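You operate a simulated robot arm through the tools that you are given. There is no shell and no other tool. Be economical: measure what you need, move in short steps, check, and stop when the job is done.

You run a simulated robot arm. Do the job below in one go: nothing can be reset, and whatever is moved stays where it is left.

TASK
Blow through the meter with the black lid and sort it.
Fine: clamp it at the air box, arrow with the air; lid open for a puff of one to four seconds, shut again; stop drawn back; tray for runs or stuck. Set down upright: what you pick out.
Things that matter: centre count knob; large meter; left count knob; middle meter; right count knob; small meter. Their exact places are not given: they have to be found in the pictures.

It is judged by the outcome, as a careful person would: the job done as asked, and still so three seconds after it is handed in. It fails if anything else is knocked over, pushed out of place, dropped, spilled or broken. A push-on lid holds only when it is set on centred and level and pressed home; a screw cap is set on level and turned clockwise until tight.

THE ROBOT
A 7-joint arm with a three-finger gripper on a trunk, on a base that drives. Base frame: it is fixed to the floor where the robot stands at the start and does not move with it; the origin is under the middle of the robot, x ahead of it, y to its left, z up; the surface under the hand at the start is at about z = 900. Lengths are in mm, angles in rad, forces in N, time in s.
With the tool pointing down near the work surface it reaches from about 520 to 960 mm from the robot's upright axis, wherever it stands. Its first joint turns from -2.897 to 2.897 rad. Places, roughly: centre count knob [700, 200, 900]; left count knob [700, 500, 900]; middle meter [1000, 750, 1000]; right count knob [700, -100, 900]; small meter [1250, 250, 1000]. Payload 2.69 kg.
The TCP is the grasp point between the finger pads, 29 mm short of the fingertips. In the tool frame z runs along the fingers and y along their closing line. Largest opening 120 mm; the body of the gripper starts 78 mm behind the TCP.
Orientation is told as [roll, pitch, yaw] about the base's x, y, z axes, in that order, counted from this pose: with the fingers straight down and closing along the base's y, the tool's x points along the base's -x, its y along +y and its z along -z.

THE INTERFACE
- The arm moves only by the tool send_rows. Its arguments are lists of equal length, an entry for each row: "linear": the shift along the tool's x, y, z in mm, a list of three; "angular": the turn, a rotation vector about the tool's x, y, z in rad, a list of three. In form: {"linear": [[x, y, z], ...], "angular": [[rx, ry, rz], ...]}. A call has 1 to 10 rows; each row is the pose to reach, as a shift and turn from the pose commanded when the call began, along the tool's axes at that moment. "jaw" is the gripper command, from -1 (shut) to 1 (fully open), values between in proportion, set as the call begins (left out, the last holds). A row lasts 0.2 s, in which the tool goes at most 50 mm and 0.15 rad; a call with a longer step from one row to the next is refused whole, and so is a gripper value outside its range. Where a pose cannot be reached the arm comes as near as it can. A force on the tool above 60 N (or 10 N above the force at the start of the call, whichever is more), or a blocked arm, ends the call early, and 0.2 s more pass. The fingers move at their own pace and stop on an object; they squeeze with about 39 N. The grip force told is the motor's: it shows also when the fingers shut on nothing. Time passes only in rows, and 0.2 s behind the last, so rows that repeat a pose let the fingers close. It gives the time, the measured TCP pose, the force on the tool (base axes), the opening and the grip force at its end, in the units of the frame above (readings bear some noise), with the torque about the TCP (base axes, N m) and any sound that the robot's microphone picked up, and new pictures: "pictures" is both (left out), scene, wrist or none.
- Cameras (640 x 400 px; columns grow to the right, rows downward): "scene" is now at [233, 211.6, 1480.8]; the picture's right is [0.24, -0.97, 0.00], its down [-0.63, -0.16, -0.76] and it looks along [0.73, 0.18, -0.65] (base axes); focal length 257 px, centre (320, 200). "wrist" rides on the gripper at [63, 0, -104] in the tool frame; the picture's right is [0.00, 1.00, 0.00], its down [-0.83, 0.00, -0.56] and it looks along [-0.56, 0.00, 0.83] (tool axes); focal length 275 px, centre (320, 200).
- slide_trunk(by): slides the trunk up (or, below 0, down) by that many mm; the arm and the scene camera ride with it, the base frame stays. It gives what a move gives, with no picture.
- drive_base(legs): drives the robot by 1 to 6 legs, each [ahead, left, turn to the left] in mm, mm and rad, along the robot's own axes; the way and the turn of a leg run together, so that a leg with both is an arc; at most 1500 mm and 3.142 rad a leg. The arm and the cameras ride along, it lands a little off, and it stops where it bumps. It gives what a move gives, and a new picture of the scene camera.
- pan_tilt(pan, tilt): turns the head with the scene camera to pan (to the left, within 2.496 rad either way) and tilt (down, from -0.506 to 1.204), counted from straight ahead of the robot. It gives what a move gives, and a new picture of the scene camera.
- point_at(camera, pixels): there is no depth. For up to 12 entries [column, row, z] of the newest picture of that camera ("zoom" is the newest enlarged one), the place [x, y] in the base frame at which the ray of that pixel passes the height z, good to about 3 mm. The clock stands still meanwhile.
- close_up(camera, box): a new picture of the part [left, top, right, bottom] of that camera's present view, enlarged. The clock stands still meanwhile.
- sign_off(): hands the job in; it is judged then, once.

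Work in short steps. Measure before you move; look again where a grasp or a placing could have gone wrong, and mend it. You have 80 turns and 260 pictures in all, those below and enlarged ones among them. Open the gripper and draw the arm clear of the work before you hand the job in, unless the task says otherwise; then end with one line.

The tools are called as a command line: name --argument value ..., lists and objects as JSON in quotes. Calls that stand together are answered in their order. send_rows: Moves the arm, as the interface text tells. Its arguments: {"type":"object","properties":{"linear":{"type":"array"},"angular":{"type":"array"},"jaw":{"type":"number"},"pictures":{"type":"string","enum":["both","scene","wrist","none"]}},"required":["linear","angular"]} The other tools are called the same way: slide_trunk (by) slides the trunk up or down; drive_base (legs) drives the base; pan_tilt (pan, tilt) turns the head that bears the scene camera; point_at (camera, pixels) gives the place at which the rays of pixels pass given heights; close_up (camera, box) takes an enlarged picture of a part of a camera's view; sign_off () hands the job in.

At the start:

```text
time: 0.0
ee_pos: [479.3, 337.2, 1297.2]
ee_rot: [0.001, 0.0, 0.0]
ft_force: [0.4, -1.0, -0.1]
wrist_torque: [-0.01, 0.02, 0.0]
finger_gap: 120.1
finger_force: 0.0
trunk travel left (down, up): [-475.0, 111.0]
robot x, y, heading: [-1.7, 0.4, 0.0]
head pan, tilt: [0.243, 0.712]
```

scene: 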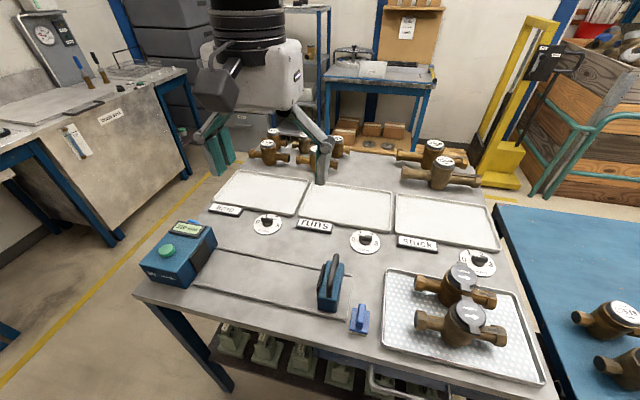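
wrist: 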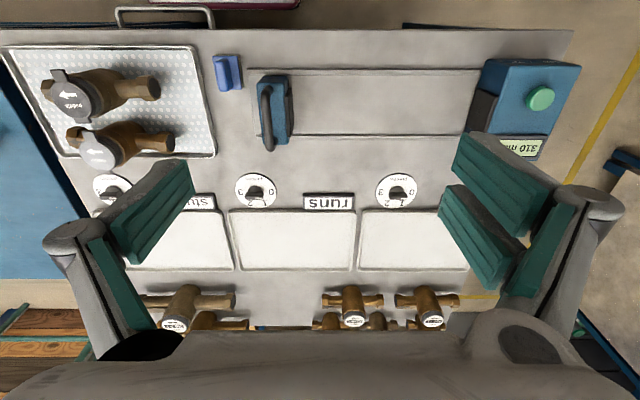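

The scene shows an air box at left (180,255), a clamp/stop at (332,285), a blue piece (360,318), meters in a tray at (460,300). I take enlarged views first.

close_up --camera "scene" --box '[130, 200, 370, 350]'

close_up --camera "scene" --box '[370, 230, 570, 390]'

close_up --camera "scene" --box '[200, 120, 500, 260]'

close_up --camera "scene" --box '[540, 270, 640, 400]'

close_up --camera "wrist" --box '[0, 20, 300, 210]'

```text
2.67 times, centred on (250, 275) of scene
```

zoom: 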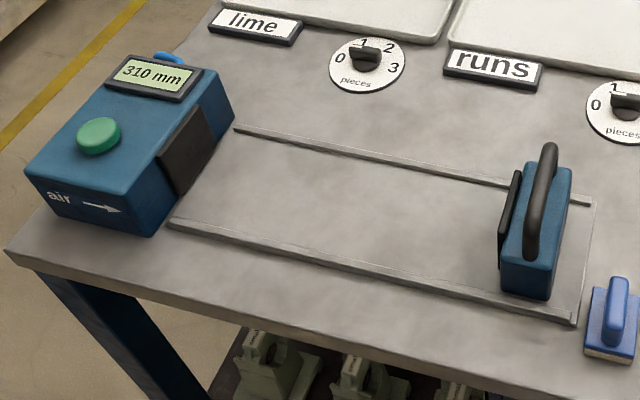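

```text
2.50 times, centred on (470, 310) of scene
```

zoom: 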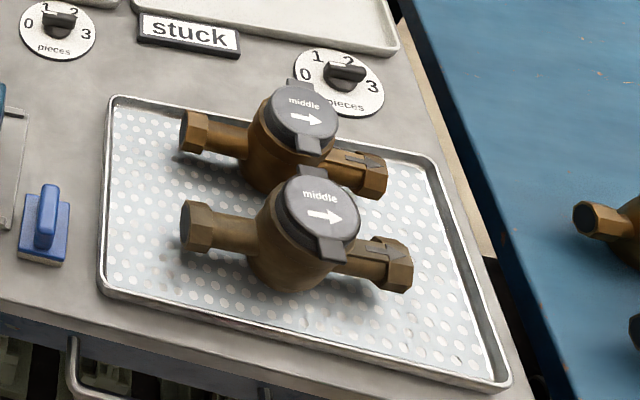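

```text
2.13 times, centred on (350, 190) of scene
```

zoom: 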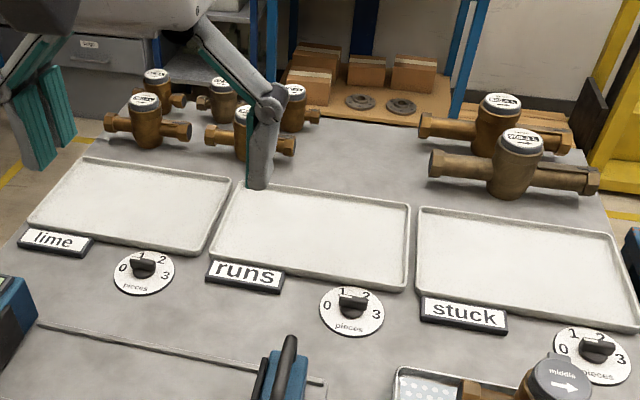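

```text
3.08 times, centred on (590, 335) of scene
```

zoom: 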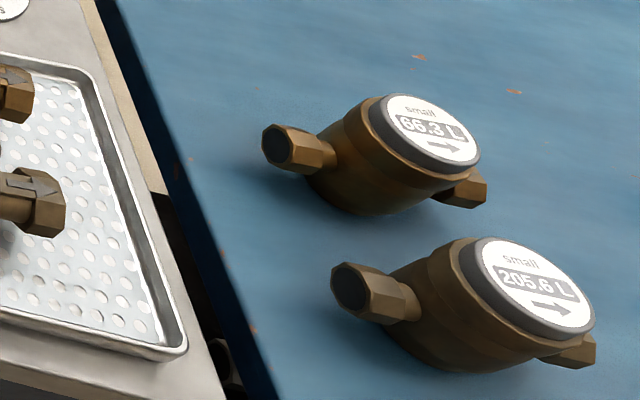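

```text
2.11 times, centred on (150, 115) of wrist
```

zoom: 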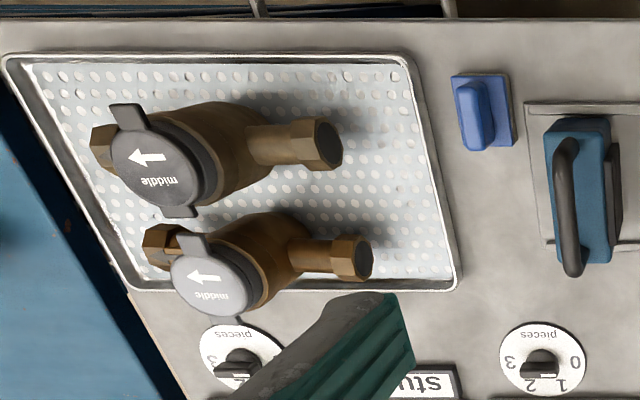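

I need precise positions of the main features and a look at what else stands around (no clearly black lid yet).

point_at --camera "scene" --pixels '[[268, 222, 900], [365, 240, 900], [477, 262, 900], [268, 150, 960], [430, 150, 960], [440, 175, 960], [463, 278, 1000], [468, 316, 1000], [168, 252, 1000], [332, 285, 960], [360, 318, 920], [600, 320, 960]]'

pan_tilt --pan -0.6 --tilt 0.6

pan_tilt --pan 1.2 --tilt 0.6

```text
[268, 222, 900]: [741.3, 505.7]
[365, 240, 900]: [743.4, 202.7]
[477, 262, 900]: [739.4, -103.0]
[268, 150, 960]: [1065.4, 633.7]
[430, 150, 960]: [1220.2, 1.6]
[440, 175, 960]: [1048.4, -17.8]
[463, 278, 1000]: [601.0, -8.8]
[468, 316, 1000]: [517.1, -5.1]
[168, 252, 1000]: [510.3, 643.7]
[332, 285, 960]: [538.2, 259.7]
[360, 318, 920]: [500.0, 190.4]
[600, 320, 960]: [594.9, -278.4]
```

```text
time: 1.2
ee_pos: [479.2, 337.5, 1297.3]
ee_rot: [-0.001, -0.002, 0.001]
ft_force: [-0.3, -0.2, 0.0]
wrist_torque: [0.02, -0.04, -0.03]
finger_gap: 119.9
finger_force: 0.1
trunk travel left (down, up): [-475.0, 111.0]
robot x, y, heading: [-0.4, -3.5, 0.001]
head pan, tilt: [-0.6, 0.6]
```

scene: 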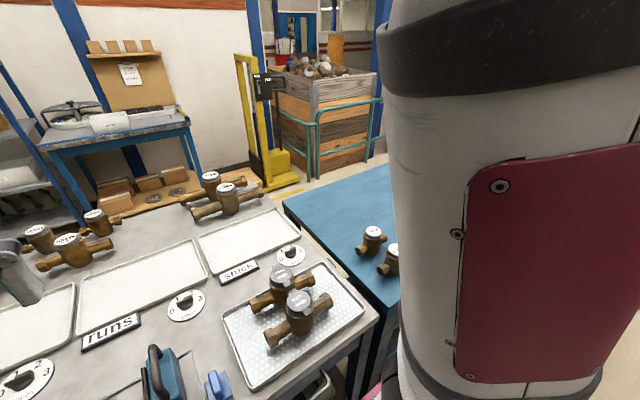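

```text
time: 3.0
ee_pos: [480.2, 337.4, 1297.4]
ee_rot: [0.0, 0.001, 0.0]
ft_force: [0.0, -0.4, -0.9]
wrist_torque: [-0.01, 0.02, 0.01]
finger_gap: 120.0
finger_force: 0.0
trunk travel left (down, up): [-475.0, 111.0]
robot x, y, heading: [-0.5, 1.1, 0.002]
head pan, tilt: [1.201, 0.6]
```

scene: 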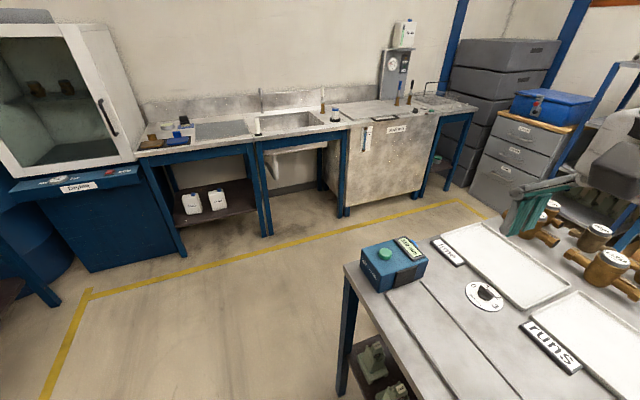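

Both tray meters have closed dark lids; I look closely at them to tell black from grey.

pan_tilt --pan -0.25 --tilt 0.85

close_up --camera "scene" --box '[260, 150, 420, 250]'

close_up --camera "wrist" --box '[30, 50, 190, 170]'

```text
time: 4.5
ee_pos: [479.6, 337.0, 1297.2]
ee_rot: [-0.001, 0.001, 0.0]
ft_force: [0.2, 0.0, -0.4]
wrist_torque: [-0.02, 0.04, 0.0]
finger_gap: 120.0
finger_force: 0.0
trunk travel left (down, up): [-475.0, 111.0]
robot x, y, heading: [-0.5, 2.2, 0.002]
head pan, tilt: [-0.25, 0.85]
```

scene: 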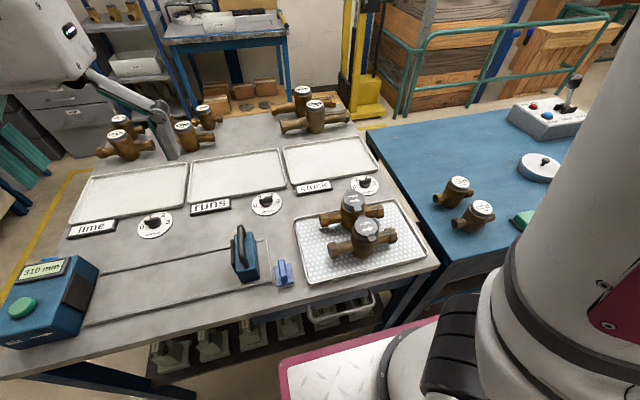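

```text
4.00 times, centred on (340, 200) of scene
```

zoom: 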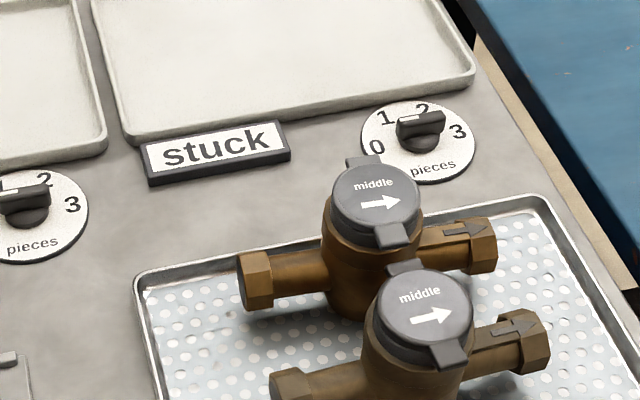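

```text
3.33 times, centred on (110, 110) of wrist
```

zoom: 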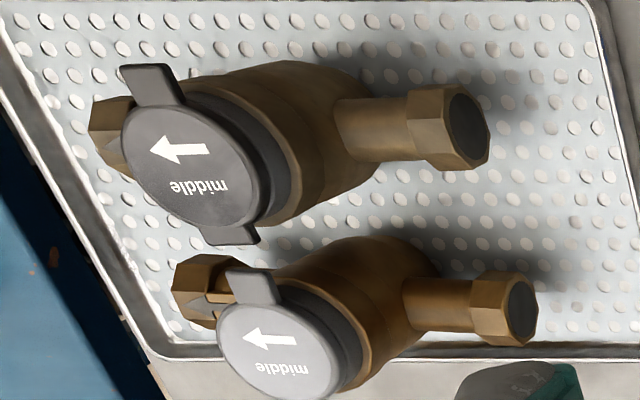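

The near lid (x≈517) looks darker than the far one, but glare confuses it; I move the wrist camera over the tray for a proper look.

send_rows --linear '[[0, -48, 0], [0, -96, 0], [0, -144, 0], [0, -192, 0], [0, -240, 0], [0, -288, 0], [0, -336, 0], [0, -345, 0]]' --angular '[[0, 0, 0], [0, 0, 0], [0, 0, 0], [0, 0, 0], [0, 0, 0], [0, 0, 0], [0, 0, 0], [0, 0, 0]]' --pictures "both"

close_up --camera "wrist" --box '[200, 0, 440, 160]'

```text
time: 6.3
ee_pos: [480.7, -10.3, 1299.5]
ee_rot: [0.0, -0.001, 0.001]
ft_force: [0.9, 0.2, -0.4]
wrist_torque: [-0.02, 0.0, -0.01]
finger_gap: 120.1
finger_force: 0.0
trunk travel left (down, up): [-475.0, 111.0]
robot x, y, heading: [1.2, 1.2, -0.003]
head pan, tilt: [-0.25, 0.85]
```

scene: 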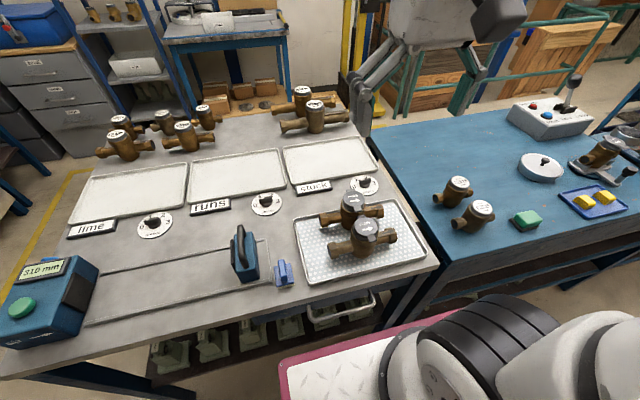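
wrist: 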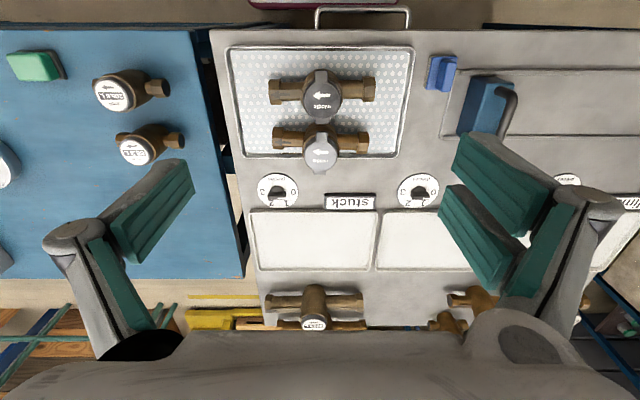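

```text
2.50 times, centred on (320, 80) of wrist
```

zoom: 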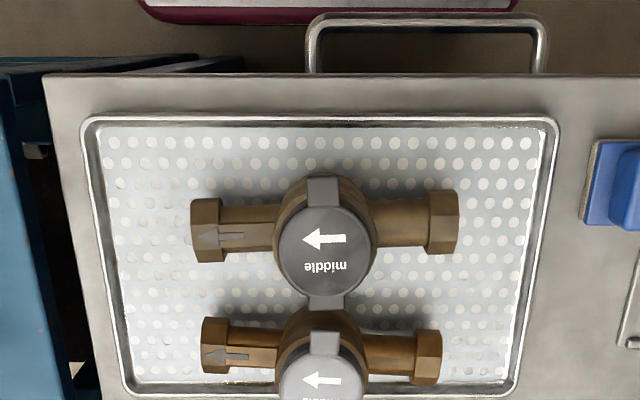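

In this view the near lid again looks darker. I shift the camera 84 mm forward so the far lid is seen from the same relative angle, and also check the meter at the far right (600,150).

close_up --camera "scene" --box '[480, 70, 640, 250]'

send_rows --linear '[[-42, 0, 0], [-84, 0, 0], [-84, 0, 0]]' --angular '[[0, 0, 0], [0, 0, 0], [0, 0, 0]]' --pictures "none"

close_up --camera "wrist" --box '[200, 0, 440, 160]'

close_up --camera "scene" --box '[300, 170, 420, 270]'

```text
2.22 times, centred on (560, 160) of scene
```

zoom: 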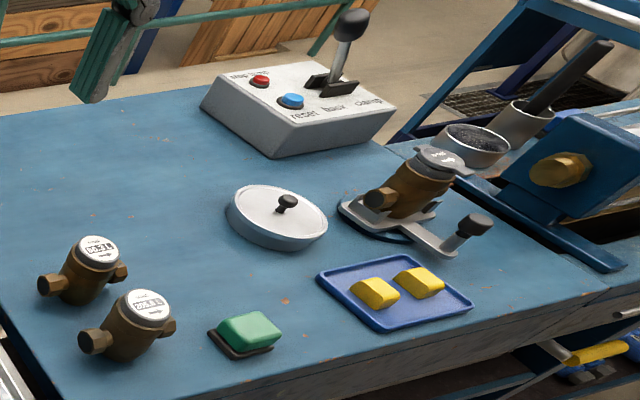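

```text
time: 7.1
ee_pos: [562.6, -7.9, 1297.4]
ee_rot: [0.0, -0.001, -0.001]
ft_force: [-0.1, -0.3, 0.8]
wrist_torque: [0.01, -0.03, -0.04]
finger_gap: 120.0
finger_force: 0.1
trunk travel left (down, up): [-475.0, 111.0]
robot x, y, heading: [1.1, 1.7, 0.0]
head pan, tilt: [-0.25, 0.85]
```

```text
2.50 times, centred on (320, 80) of wrist
```

zoom: 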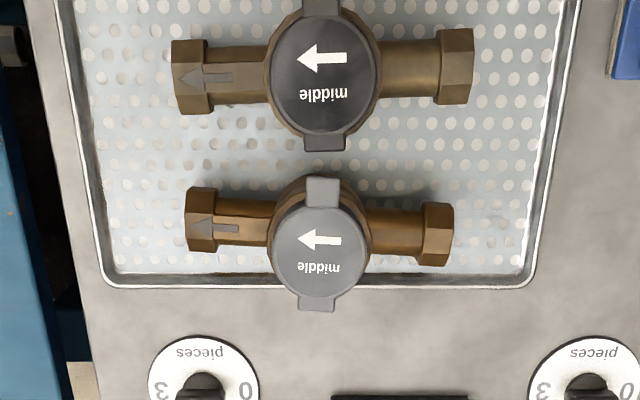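

```text
4.00 times, centred on (360, 220) of scene
```

zoom: 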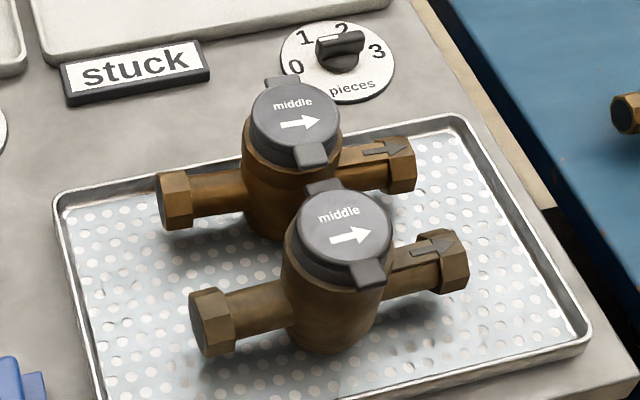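

Still subtle; I take tight zooms of both lids in both cameras.

close_up --camera "wrist" --box '[285, 0, 365, 130]'

close_up --camera "scene" --box '[330, 180, 410, 250]'

close_up --camera "scene" --box '[570, 120, 640, 180]'

close_up --camera "scene" --box '[80, 80, 350, 170]'

```text
3.08 times, centred on (325, 65) of wrist
```

zoom: 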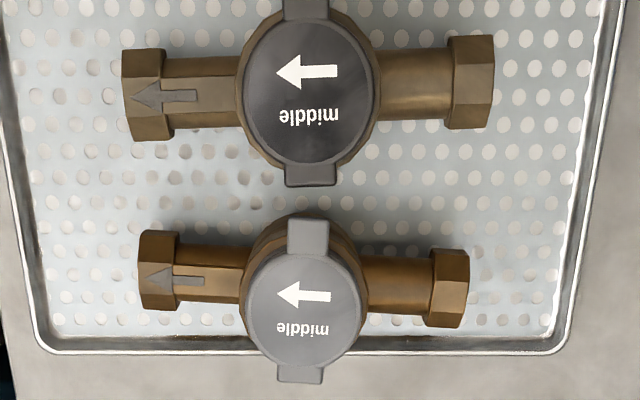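

```text
5.71 times, centred on (370, 215) of scene
```

zoom: 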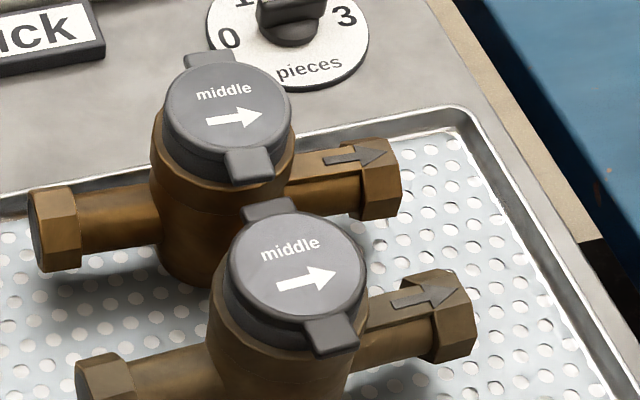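

```text
6.67 times, centred on (605, 150) of scene
```

zoom: 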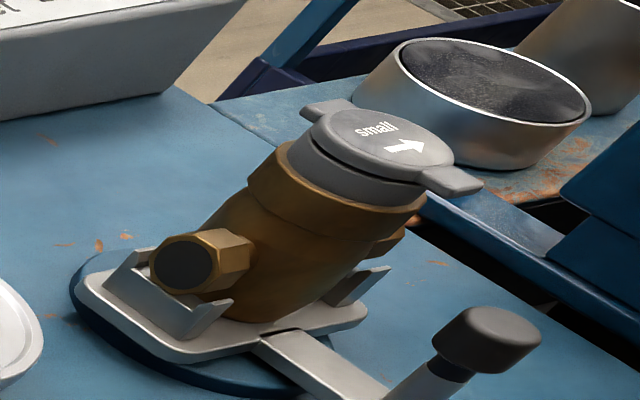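

```text
2.37 times, centred on (215, 125) of scene
```

zoom: 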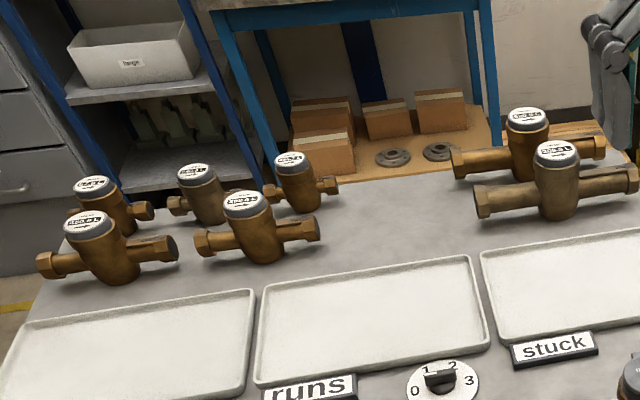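

The near lid (x≈517) is blacker and glossier, the far one is uniformly grey; both arrows point −y, i.e. with the air. I drive 250 mm left so meter, rig and trays are all within reach, then look again.

drive_base --legs '[[0, 250, 0]]'

pan_tilt --pan -0.1 --tilt 0.95

close_up --camera "scene" --box '[400, 200, 600, 325]'

```text
time: 9.0
ee_pos: [564.1, 245.3, 1297.4]
ee_rot: [-0.001, 0.0, -0.003]
ft_force: [-0.1, 0.6, -0.2]
wrist_torque: [0.01, 0.0, 0.02]
finger_gap: 120.1
finger_force: 0.0
trunk travel left (down, up): [-475.0, 111.0]
robot x, y, heading: [-0.1, 254.6, 0.001]
head pan, tilt: [-0.25, 0.85]
```

scene: 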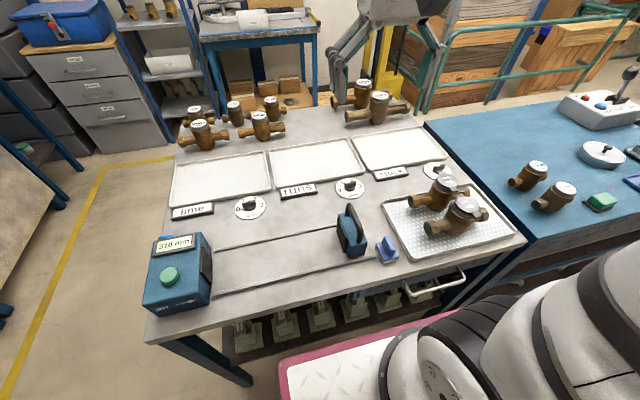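

```text
time: 9.7
ee_pos: [564.0, 244.4, 1298.0]
ee_rot: [-0.001, 0.001, -0.004]
ft_force: [-0.4, -0.6, 0.3]
wrist_torque: [0.03, -0.02, 0.01]
finger_gap: 120.1
finger_force: 0.1
trunk travel left (down, up): [-475.0, 111.0]
robot x, y, heading: [-3.2, 258.8, -0.003]
head pan, tilt: [-0.099, 0.949]
```

scene: 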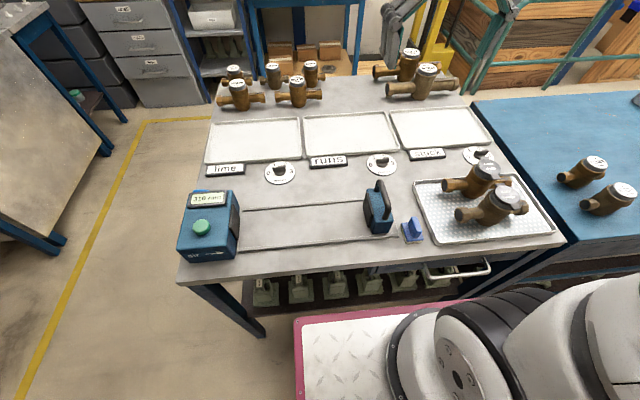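

```text
3.20 times, centred on (500, 262) of scene
```

zoom: 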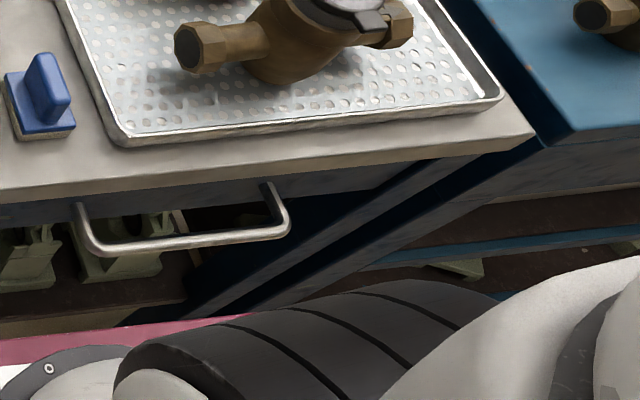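

The view has changed; I zoom in on the meters and the rig from this new angle.

close_up --camera "scene" --box '[430, 145, 560, 240]'

close_up --camera "scene" --box '[340, 165, 440, 250]'

close_up --camera "wrist" --box '[200, 0, 600, 250]'

```text
4.21 times, centred on (495, 192) of scene
```

zoom: 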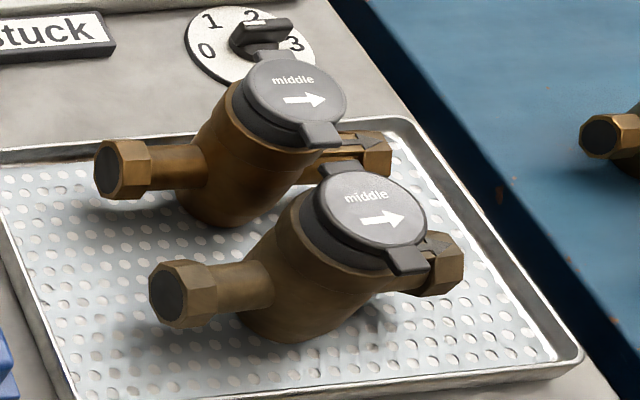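

```text
4.71 times, centred on (390, 208) of scene
```

zoom: 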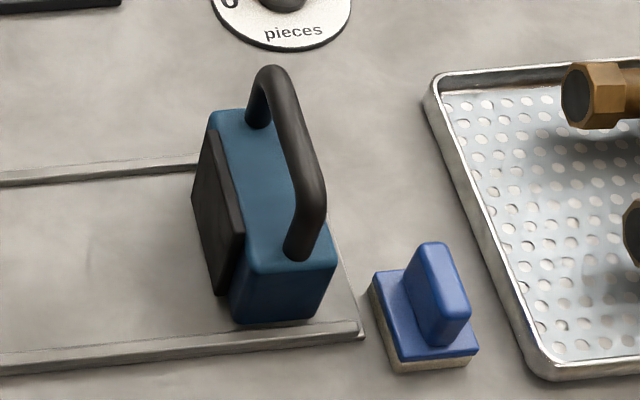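

```text
1.60 times, centred on (400, 125) of wrist
```

zoom: 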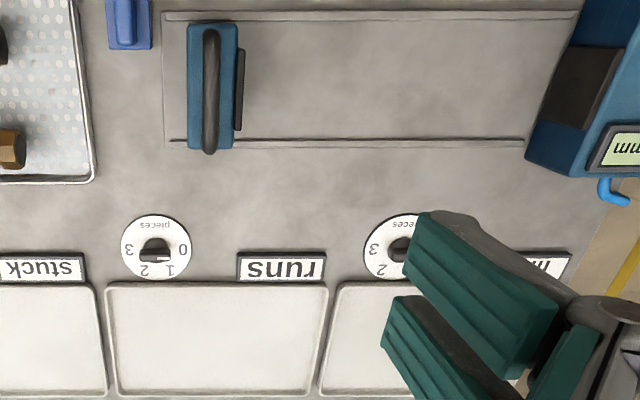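

The near lid's rim is also clearly the blacker one here, so the near meter is the target. I bring the wrist camera closer over it to measure.

send_rows --linear '[[12, -40, 10], [25, -80, 25], [38, -120, 45], [51, -160, 63], [64, -200, 82], [77, -235, 100], [94, -249, 118], [94, -249, 118]]' --angular '[[0, 0, 0], [0, 0, 0], [0, 0, 0], [0, 0, 0], [0, 0, 0], [0, 0, 0], [0, 0, 0], [0, 0, 0]]' --pictures "wrist"

close_up --camera "wrist" --box '[200, 0, 440, 150]'

```text
time: 11.5
ee_pos: [469.1, -3.9, 1180.7]
ee_rot: [0.0, 0.0, -0.003]
ft_force: [0.1, -0.4, 0.4]
wrist_torque: [-0.04, 0.03, 0.01]
finger_gap: 119.7
finger_force: 0.1
trunk travel left (down, up): [-475.0, 111.0]
robot x, y, heading: [-0.4, 253.4, -0.0]
head pan, tilt: [-0.099, 0.949]
```

wrist: 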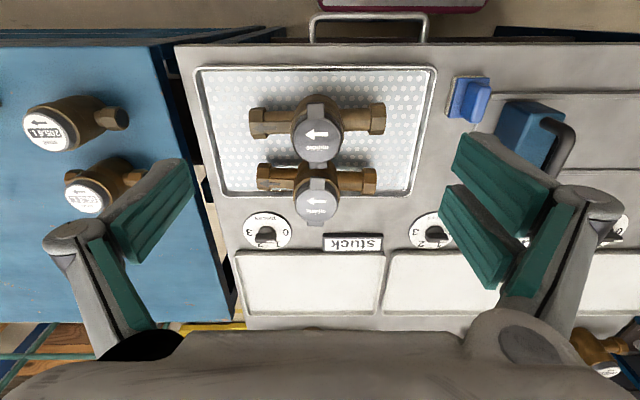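

```text
2.67 times, centred on (320, 75) of wrist
```

zoom: 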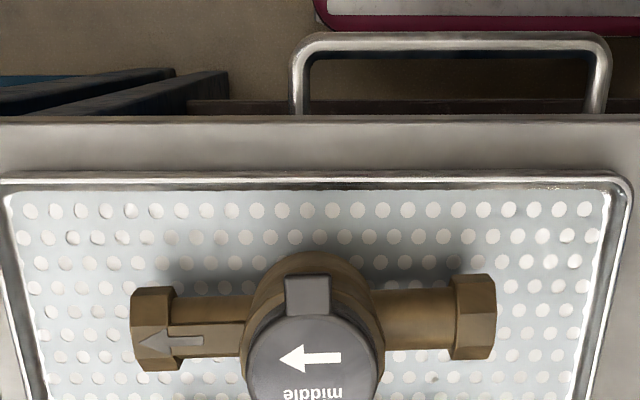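

I triangulate the lid centre: wrist (317,137) and scene (507,194); and the meter ends, bore, and rig features.

point_at --camera "wrist" --pixels '[[317, 137, 980], [317, 137, 1000], [317, 137, 1020], [250, 122, 940], [386, 118, 940], [316, 110, 1000], [316, 163, 1000], [317, 97, 940]]'

point_at --camera "scene" --pixels '[[507, 194, 980], [507, 194, 1000], [507, 194, 1020], [472.5, 213.5, 940], [524, 208, 940], [372, 222, 960], [381, 186, 980], [203, 228, 1000], [240, 213, 900], [240, 248, 900], [380, 237, 900]]'

close_up --camera "wrist" --box '[230, 80, 400, 186]'

close_up --camera "scene" --box '[160, 180, 400, 270]'

```text
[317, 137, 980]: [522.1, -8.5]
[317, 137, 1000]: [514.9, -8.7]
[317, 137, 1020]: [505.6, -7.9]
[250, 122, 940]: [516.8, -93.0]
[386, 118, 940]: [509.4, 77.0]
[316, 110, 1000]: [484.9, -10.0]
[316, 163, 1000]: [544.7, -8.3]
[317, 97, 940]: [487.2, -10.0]
```

```text
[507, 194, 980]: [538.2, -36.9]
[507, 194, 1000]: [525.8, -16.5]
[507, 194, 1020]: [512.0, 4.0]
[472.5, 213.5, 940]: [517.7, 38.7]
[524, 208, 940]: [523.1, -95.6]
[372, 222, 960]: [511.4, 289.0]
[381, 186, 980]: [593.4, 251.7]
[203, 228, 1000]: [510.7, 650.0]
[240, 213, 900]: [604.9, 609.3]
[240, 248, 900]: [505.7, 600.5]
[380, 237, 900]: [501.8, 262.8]
```

```text
3.76 times, centred on (315, 133) of wrist
```

zoom: 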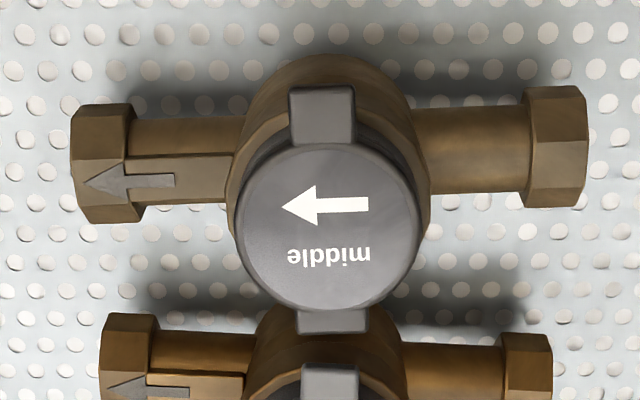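

```text
2.67 times, centred on (280, 225) of scene
```

zoom: 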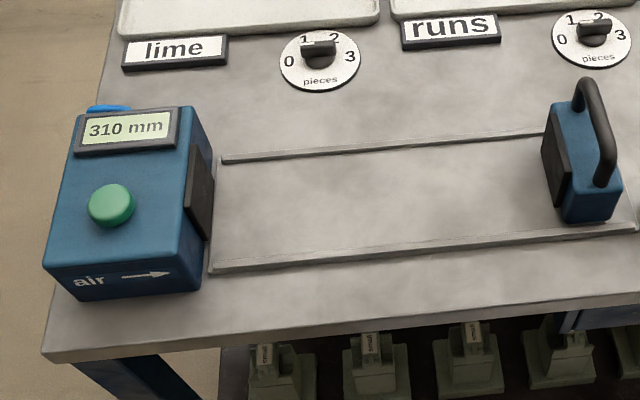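

Lid centre ≈ (515, −8, 1007), lid Ø≈51, tabs toward ±x, body Ø≈62, pipes along y over 170 mm. I will grip the barrel diagonally between tabs and pipes: turn the hand by −0.84 rad yaw and go above it with 90 mm opening.

send_rows --linear '[[-8, 0, 17], [-16, -1, 34], [-24, -2, 50], [-32, -3, 67], [-40, -4, 84], [-46, -4, 101], [-46, -4, 101]]' --angular '[[0, 0, 0.14], [0, 0, 0.28], [0, 0, 0.42], [0, 0, 0.56], [0, 0, 0.7], [0, 0, 0.838], [0, 0, 0.838]]' --jaw 0.5 --pictures "both"

close_up --camera "wrist" --box '[200, 0, 440, 200]'

close_up --camera "scene" --box '[430, 125, 560, 240]'

```text
time: 13.1
ee_pos: [515.0, -8.2, 1078.5]
ee_rot: [0.0, 0.0, -0.845]
ft_force: [-0.8, 0.4, -0.6]
wrist_torque: [-0.01, 0.02, 0.02]
finger_gap: 89.8
finger_force: 0.1
trunk travel left (down, up): [-475.0, 111.0]
robot x, y, heading: [0.2, 255.1, -0.002]
head pan, tilt: [-0.099, 0.949]
```

scene: 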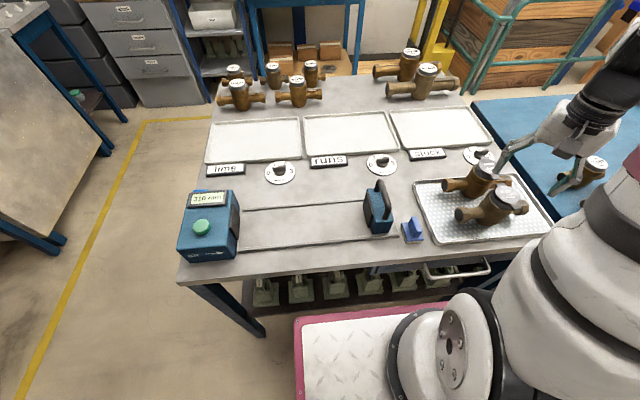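
wrist: 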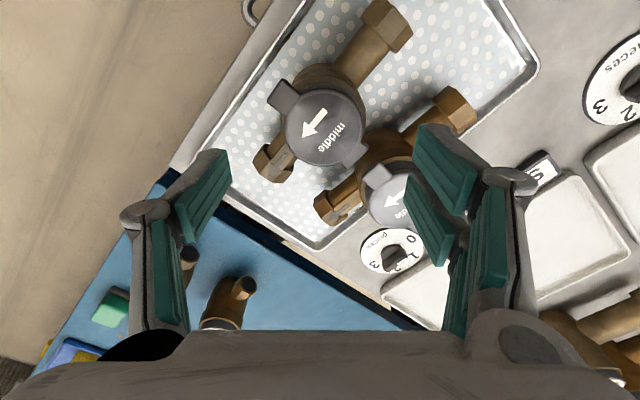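

```text
2.00 times, centred on (320, 100) of wrist
```

zoom: 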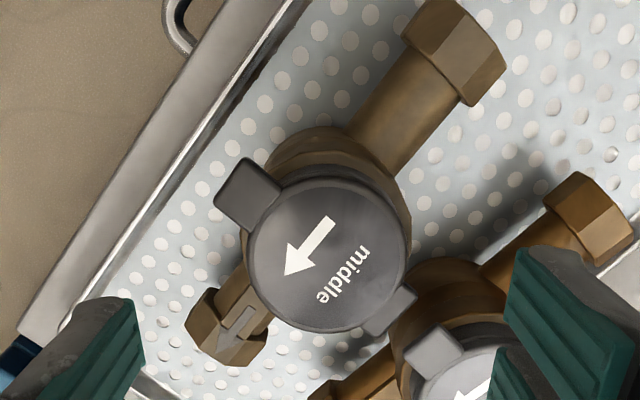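

```text
3.48 times, centred on (495, 182) of scene
```

zoom: 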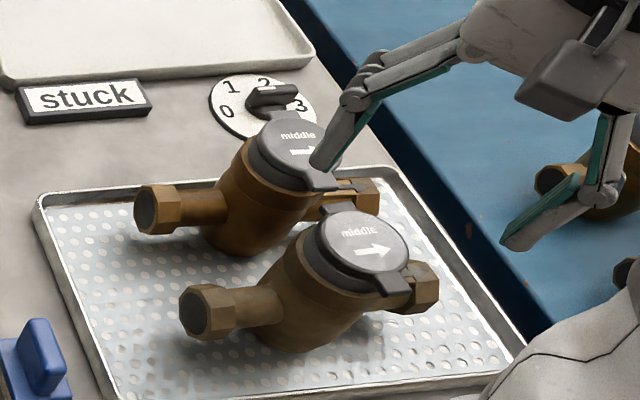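

I check the lid centre at pixel (323.5,127.5) before descending.

point_at --camera "wrist" --pixels '[[323.5, 127.5, 1007], [323.5, 127.5, 1000], [383, 25, 940], [271, 165, 940], [282, 97, 1000], [355, 153, 1000]]'

```text
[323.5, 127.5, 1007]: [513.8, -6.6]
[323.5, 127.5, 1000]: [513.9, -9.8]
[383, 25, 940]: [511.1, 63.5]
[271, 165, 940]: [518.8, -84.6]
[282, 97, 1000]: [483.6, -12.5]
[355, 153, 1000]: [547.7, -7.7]
```

Centre confirmed at about (514, −8). I descend to z≈970, then close.

send_rows --linear '[[0, 0, 30], [0, 0, 60], [0, 0, 85], [0, 0, 100], [0, 0, 106], [0, 0, 106]]' --angular '[[0, 0, 0], [0, 0, 0], [0, 0, 0], [0, 0, 0], [0, 0, 0], [0, 0, 0]]' --pictures "both"

close_up --camera "scene" --box '[430, 125, 560, 240]'

```text
time: 14.5
ee_pos: [515.5, -9.1, 974.1]
ee_rot: [0.0, -0.001, -0.842]
ft_force: [0.3, -0.2, -1.0]
wrist_torque: [0.05, 0.03, -0.01]
finger_gap: 89.9
finger_force: 0.0
trunk travel left (down, up): [-475.0, 111.0]
robot x, y, heading: [2.3, 253.2, -0.001]
head pan, tilt: [-0.099, 0.949]
```

scene: 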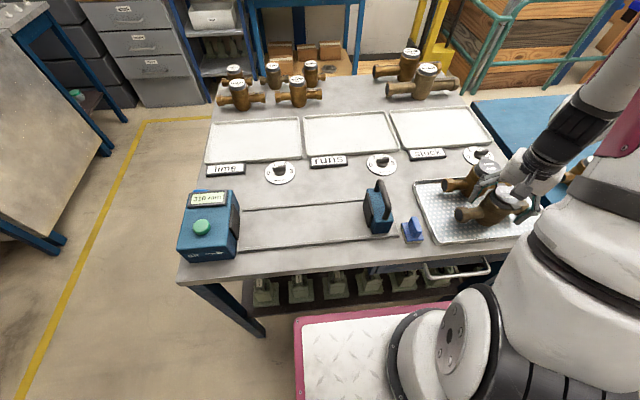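
wrist: 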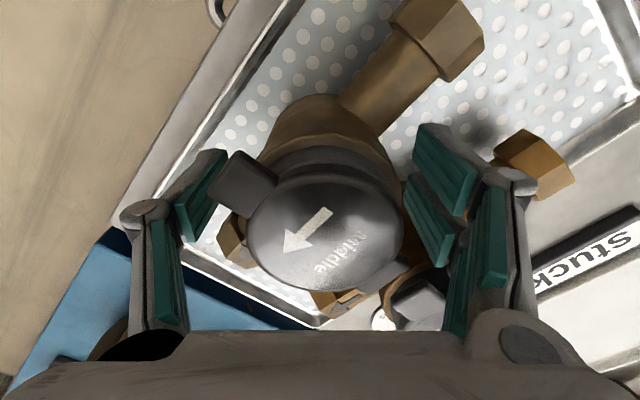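

```text
3.48 times, centred on (495, 182) of scene
```

zoom: 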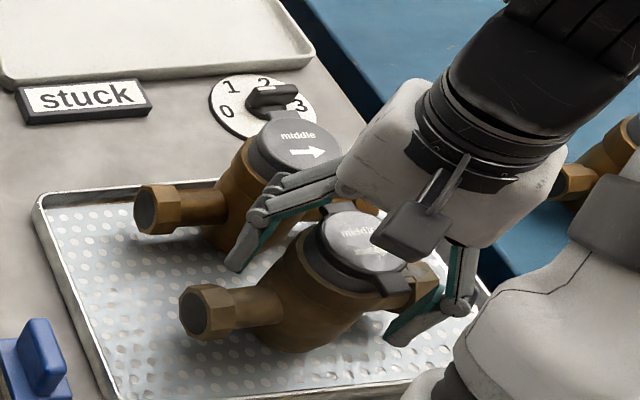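

Both fingers are beside the barrel, clear of tabs and pipes. I close gently and check.

send_rows --linear '[[0, 0, 0], [0, 0, 0], [0, 0, 0]]' --angular '[[0, 0, 0], [0, 0, 0], [0, 0, 0]]' --jaw -1 --pictures "wrist"

close_up --camera "scene" --box '[430, 125, 560, 240]'

```text
time: 15.3
ee_pos: [514.9, -8.5, 975.0]
ee_rot: [0.0, -0.002, -0.842]
ft_force: [7.9, 1.7, 18.7]
wrist_torque: [0.73, -0.47, -0.2]
finger_gap: 60.3
finger_force: 38.6
trunk travel left (down, up): [-475.0, 111.0]
robot x, y, heading: [-0.2, 253.3, -0.007]
head pan, tilt: [-0.099, 0.949]
```

wrist: 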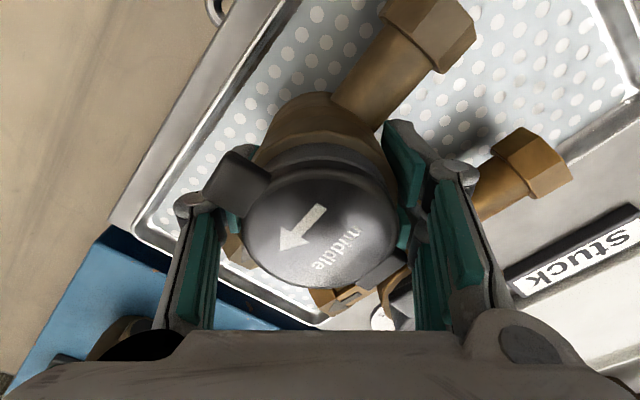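

```text
3.48 times, centred on (495, 182) of scene
```

zoom: 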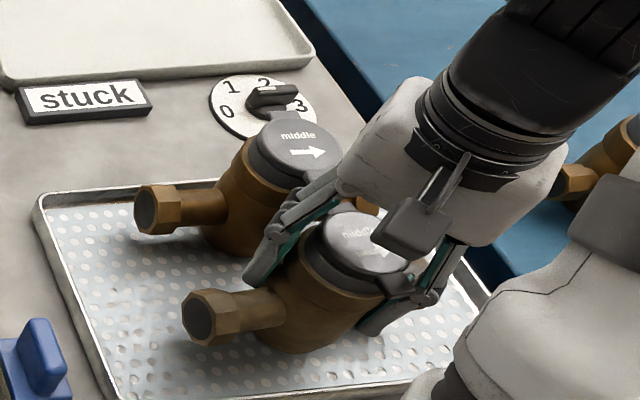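

Gripped at 60.3 mm. I lift straight up 90 mm and check.

send_rows --linear '[[0, 0, -15], [0, 0, -35], [0, 0, -60], [0, 0, -90], [0, 0, -90]]' --angular '[[0, 0, 0], [0, 0, 0], [0, 0, 0], [0, 0, 0], [0, 0, 0]]' --pictures "both"

close_up --camera "scene" --box '[420, 85, 580, 240]'

```text
time: 16.5
ee_pos: [515.1, -8.3, 1062.4]
ee_rot: [0.001, 0.0, -0.84]
ft_force: [-0.2, 0.2, -6.9]
wrist_torque: [0.03, 0.03, 0.02]
finger_gap: 60.2
finger_force: 38.3
trunk travel left (down, up): [-475.0, 111.0]
robot x, y, heading: [0.2, 255.6, -0.009]
head pan, tilt: [-0.099, 0.949]
```

scene: 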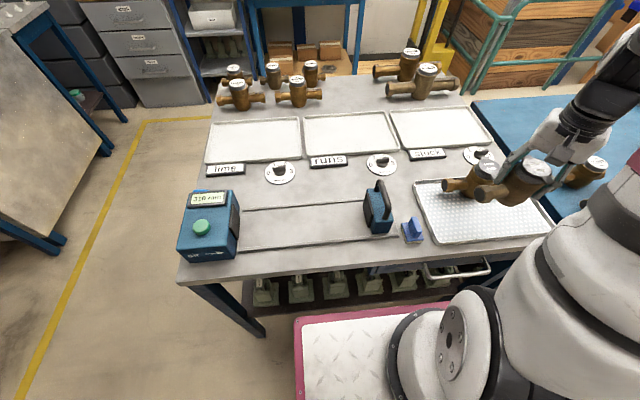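
wrist: 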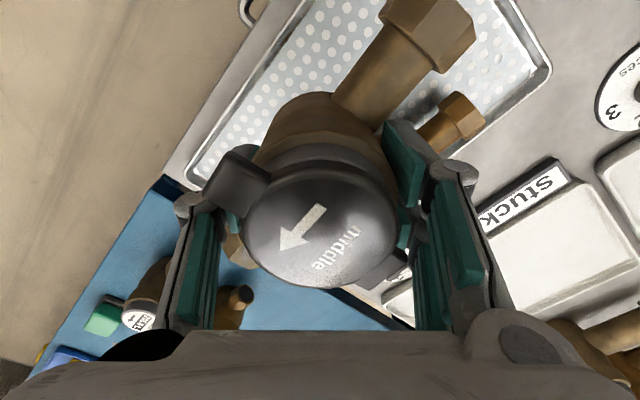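

```text
2.58 times, centred on (500, 162) of scene
```

zoom: 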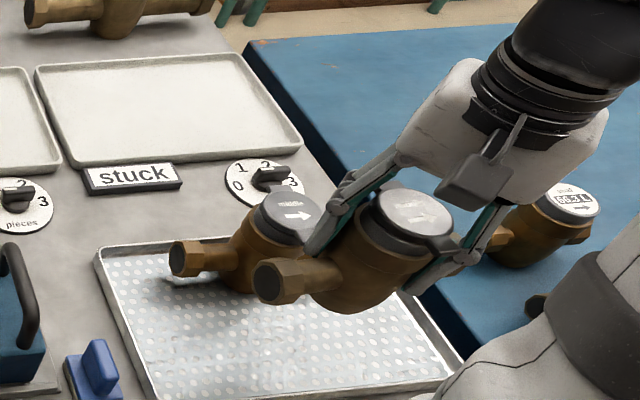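

The meter is lifted cleanly (0.7 kg), neighbour undisturbed. Now I measure the rig with a close-up before carrying it there.

pan_tilt --pan 0.1 --tilt 1.0

close_up --camera "scene" --box '[200, 140, 460, 280]'

```text
time: 17.2
ee_pos: [514.4, -7.9, 1063.2]
ee_rot: [0.0, -0.001, -0.841]
ft_force: [0.0, -0.7, -6.8]
wrist_torque: [0.06, 0.0, -0.01]
finger_gap: 60.0
finger_force: 39.1
trunk travel left (down, up): [-475.0, 111.0]
robot x, y, heading: [-0.4, 255.3, -0.005]
head pan, tilt: [0.099, 1.0]
```

scene: 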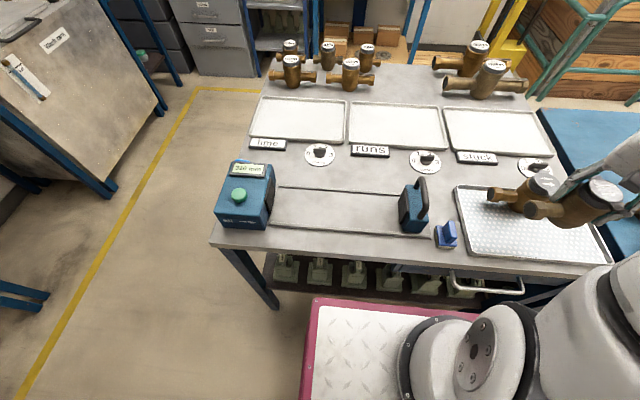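

```text
2.46 times, centred on (330, 210) of scene
```

zoom: 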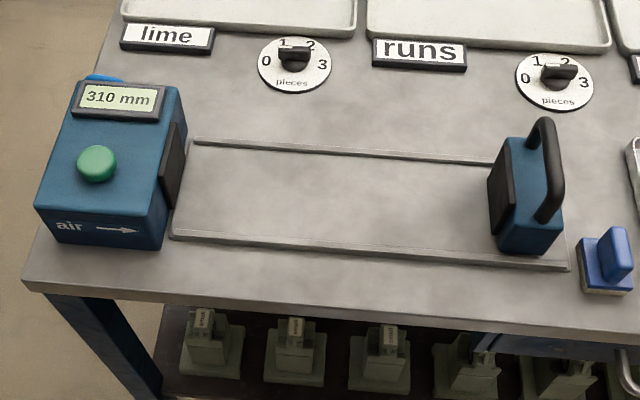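

I query the rig's features in this close-up.

point_at --camera "zoom" --pixels '[[172, 238, 903], [568, 268, 903], [192, 142, 903], [163, 250, 900], [52, 242, 900], [187, 130, 960], [172, 207, 920], [500, 250, 900], [553, 256, 900], [490, 218, 920], [546, 212, 960], [541, 122, 990]]'

point_at --camera "zoom" --pixels '[[162, 210, 980], [162, 210, 1000], [36, 205, 980], [36, 205, 1000], [97, 163, 1000], [505, 220, 960], [562, 225, 960], [541, 122, 1010], [97, 163, 1020], [505, 140, 960]]'

```text
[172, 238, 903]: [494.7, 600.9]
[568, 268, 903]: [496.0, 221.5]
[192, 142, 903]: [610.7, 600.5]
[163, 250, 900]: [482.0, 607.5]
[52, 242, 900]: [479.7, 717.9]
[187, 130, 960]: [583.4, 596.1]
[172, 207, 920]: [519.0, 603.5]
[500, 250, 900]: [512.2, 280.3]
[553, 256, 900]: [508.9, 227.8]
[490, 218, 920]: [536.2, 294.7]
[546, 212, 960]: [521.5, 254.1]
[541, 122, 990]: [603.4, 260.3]
```

```text
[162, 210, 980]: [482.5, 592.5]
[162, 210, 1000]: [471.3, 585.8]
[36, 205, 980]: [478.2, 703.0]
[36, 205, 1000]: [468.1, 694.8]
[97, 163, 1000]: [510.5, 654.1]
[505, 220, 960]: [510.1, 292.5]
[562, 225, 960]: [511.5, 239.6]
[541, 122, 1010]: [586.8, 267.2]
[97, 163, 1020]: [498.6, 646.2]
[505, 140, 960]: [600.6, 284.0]
```

Rig: rails at x≈495 and 611 (centre 553), box plate face y≈602, stop face y≈292, so the display's 310 mm is the gap. Target for the meter centre is (553, 508); I raise and travel over, first half.

send_rows --linear '[[0, 0, -40], [0, 0, -70], [30, 31, -70], [60, 62, -70], [90, 94, -70], [120, 125, -70], [150, 156, -70], [179, 187, -70], [179, 187, -70]]' --angular '[[0, 0, 0], [0, 0, 0], [0, 0, 0], [0, 0, 0], [0, 0, 0], [0, 0, 0], [0, 0, 0], [0, 0, 0], [0, 0, 0]]' --pictures "scene"

```text
time: 19.2
ee_pos: [533.7, 249.7, 1132.4]
ee_rot: [0.0, 0.001, -0.841]
ft_force: [-0.8, -0.2, -7.5]
wrist_torque: [0.02, -0.02, -0.01]
finger_gap: 60.0
finger_force: 39.3
trunk travel left (down, up): [-475.0, 111.0]
robot x, y, heading: [1.9, 255.4, 0.002]
head pan, tilt: [0.099, 1.0]
```

scene: 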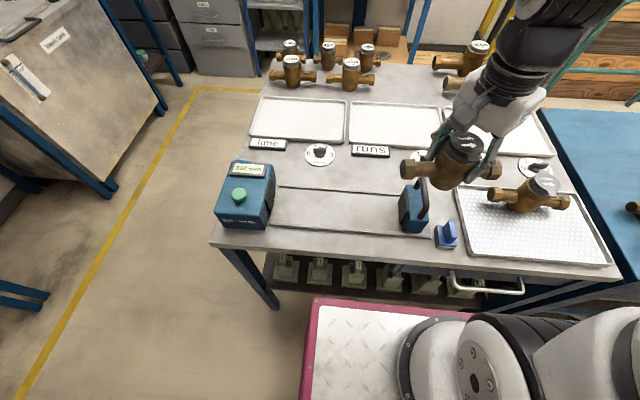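

Halfway, all well. Second half to (553, 506), then lower to z≈1040.

send_rows --linear '[[30, 31, 0], [60, 62, 0], [90, 93, 0], [120, 124, 0], [150, 155, 0], [178, 185, 0], [178, 185, 40], [178, 185, 80], [178, 185, 80]]' --angular '[[0, 0, 0], [0, 0, 0], [0, 0, 0], [0, 0, 0], [0, 0, 0], [0, 0, 0], [0, 0, 0], [0, 0, 0], [0, 0, 0]]' --pictures "both"

close_up --camera "scene" --box '[190, 100, 450, 260]'

```text
time: 21.2
ee_pos: [553.6, 504.9, 1054.1]
ee_rot: [0.002, 0.0, -0.841]
ft_force: [-0.4, 1.6, -7.2]
wrist_torque: [0.0, 0.04, -0.01]
finger_gap: 60.5
finger_force: 39.0
trunk travel left (down, up): [-475.0, 111.0]
robot x, y, heading: [-1.3, 253.0, -0.003]
head pan, tilt: [0.099, 1.0]
```

scene: 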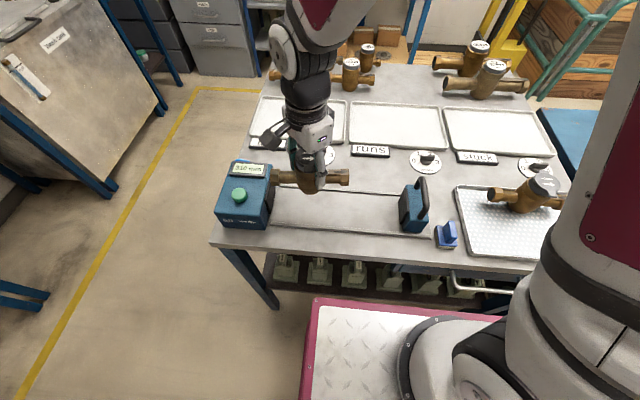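
wrist: 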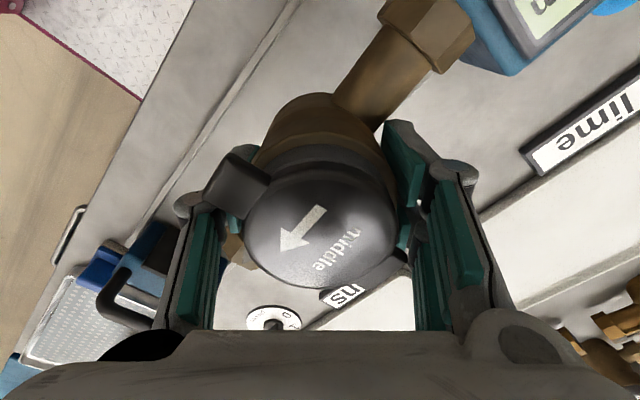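

```text
2.46 times, centred on (320, 180) of scene
```

zoom: 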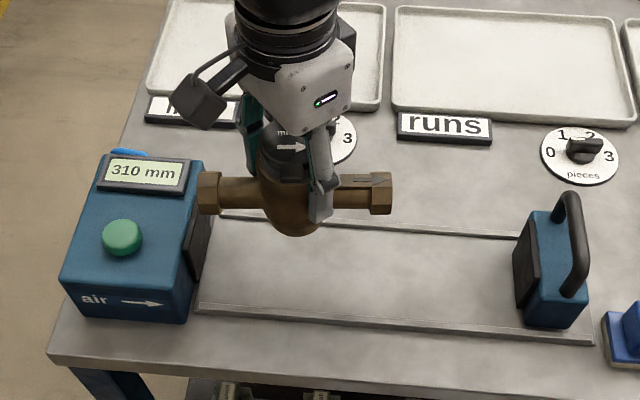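

The meter hovers over the rails, arrow −y with the air. I shift 6 mm away from the box and lower to just above the bench.

send_rows --linear '[[-4.5, -4, 0], [-4.5, -4, 30], [-4.5, -4, 60], [-4.5, -4, 74], [-4.5, -4, 74]]' --angular '[[0, 0, 0], [0, 0, 0], [0, 0, 0], [0, 0, 0], [0, 0, 0]]' --pictures "wrist"

close_up --camera "scene" --box '[190, 100, 450, 260]'

```text
time: 22.4
ee_pos: [552.3, 498.9, 979.2]
ee_rot: [0.0, 0.0, -0.843]
ft_force: [0.6, 0.8, -6.7]
wrist_torque: [0.0, -0.02, 0.0]
finger_gap: 59.8
finger_force: 39.4
trunk travel left (down, up): [-475.0, 111.0]
robot x, y, heading: [0.8, 252.2, -0.004]
head pan, tilt: [0.099, 1.0]
```

wrist: 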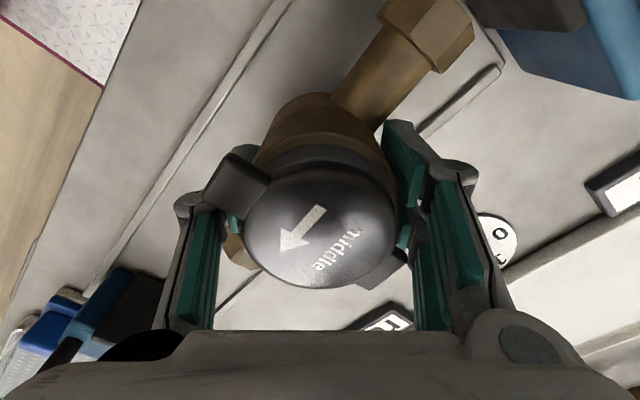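

```text
2.46 times, centred on (320, 180) of scene
```

zoom: 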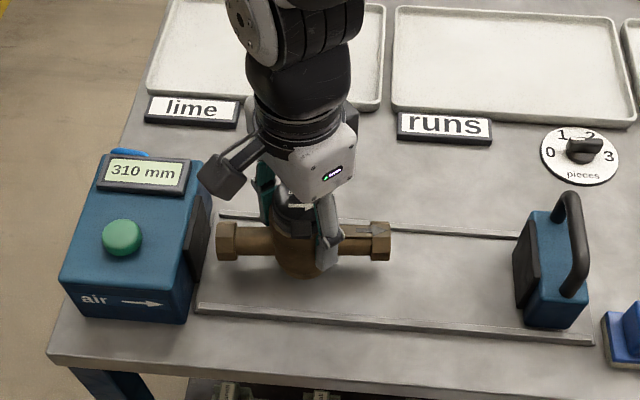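

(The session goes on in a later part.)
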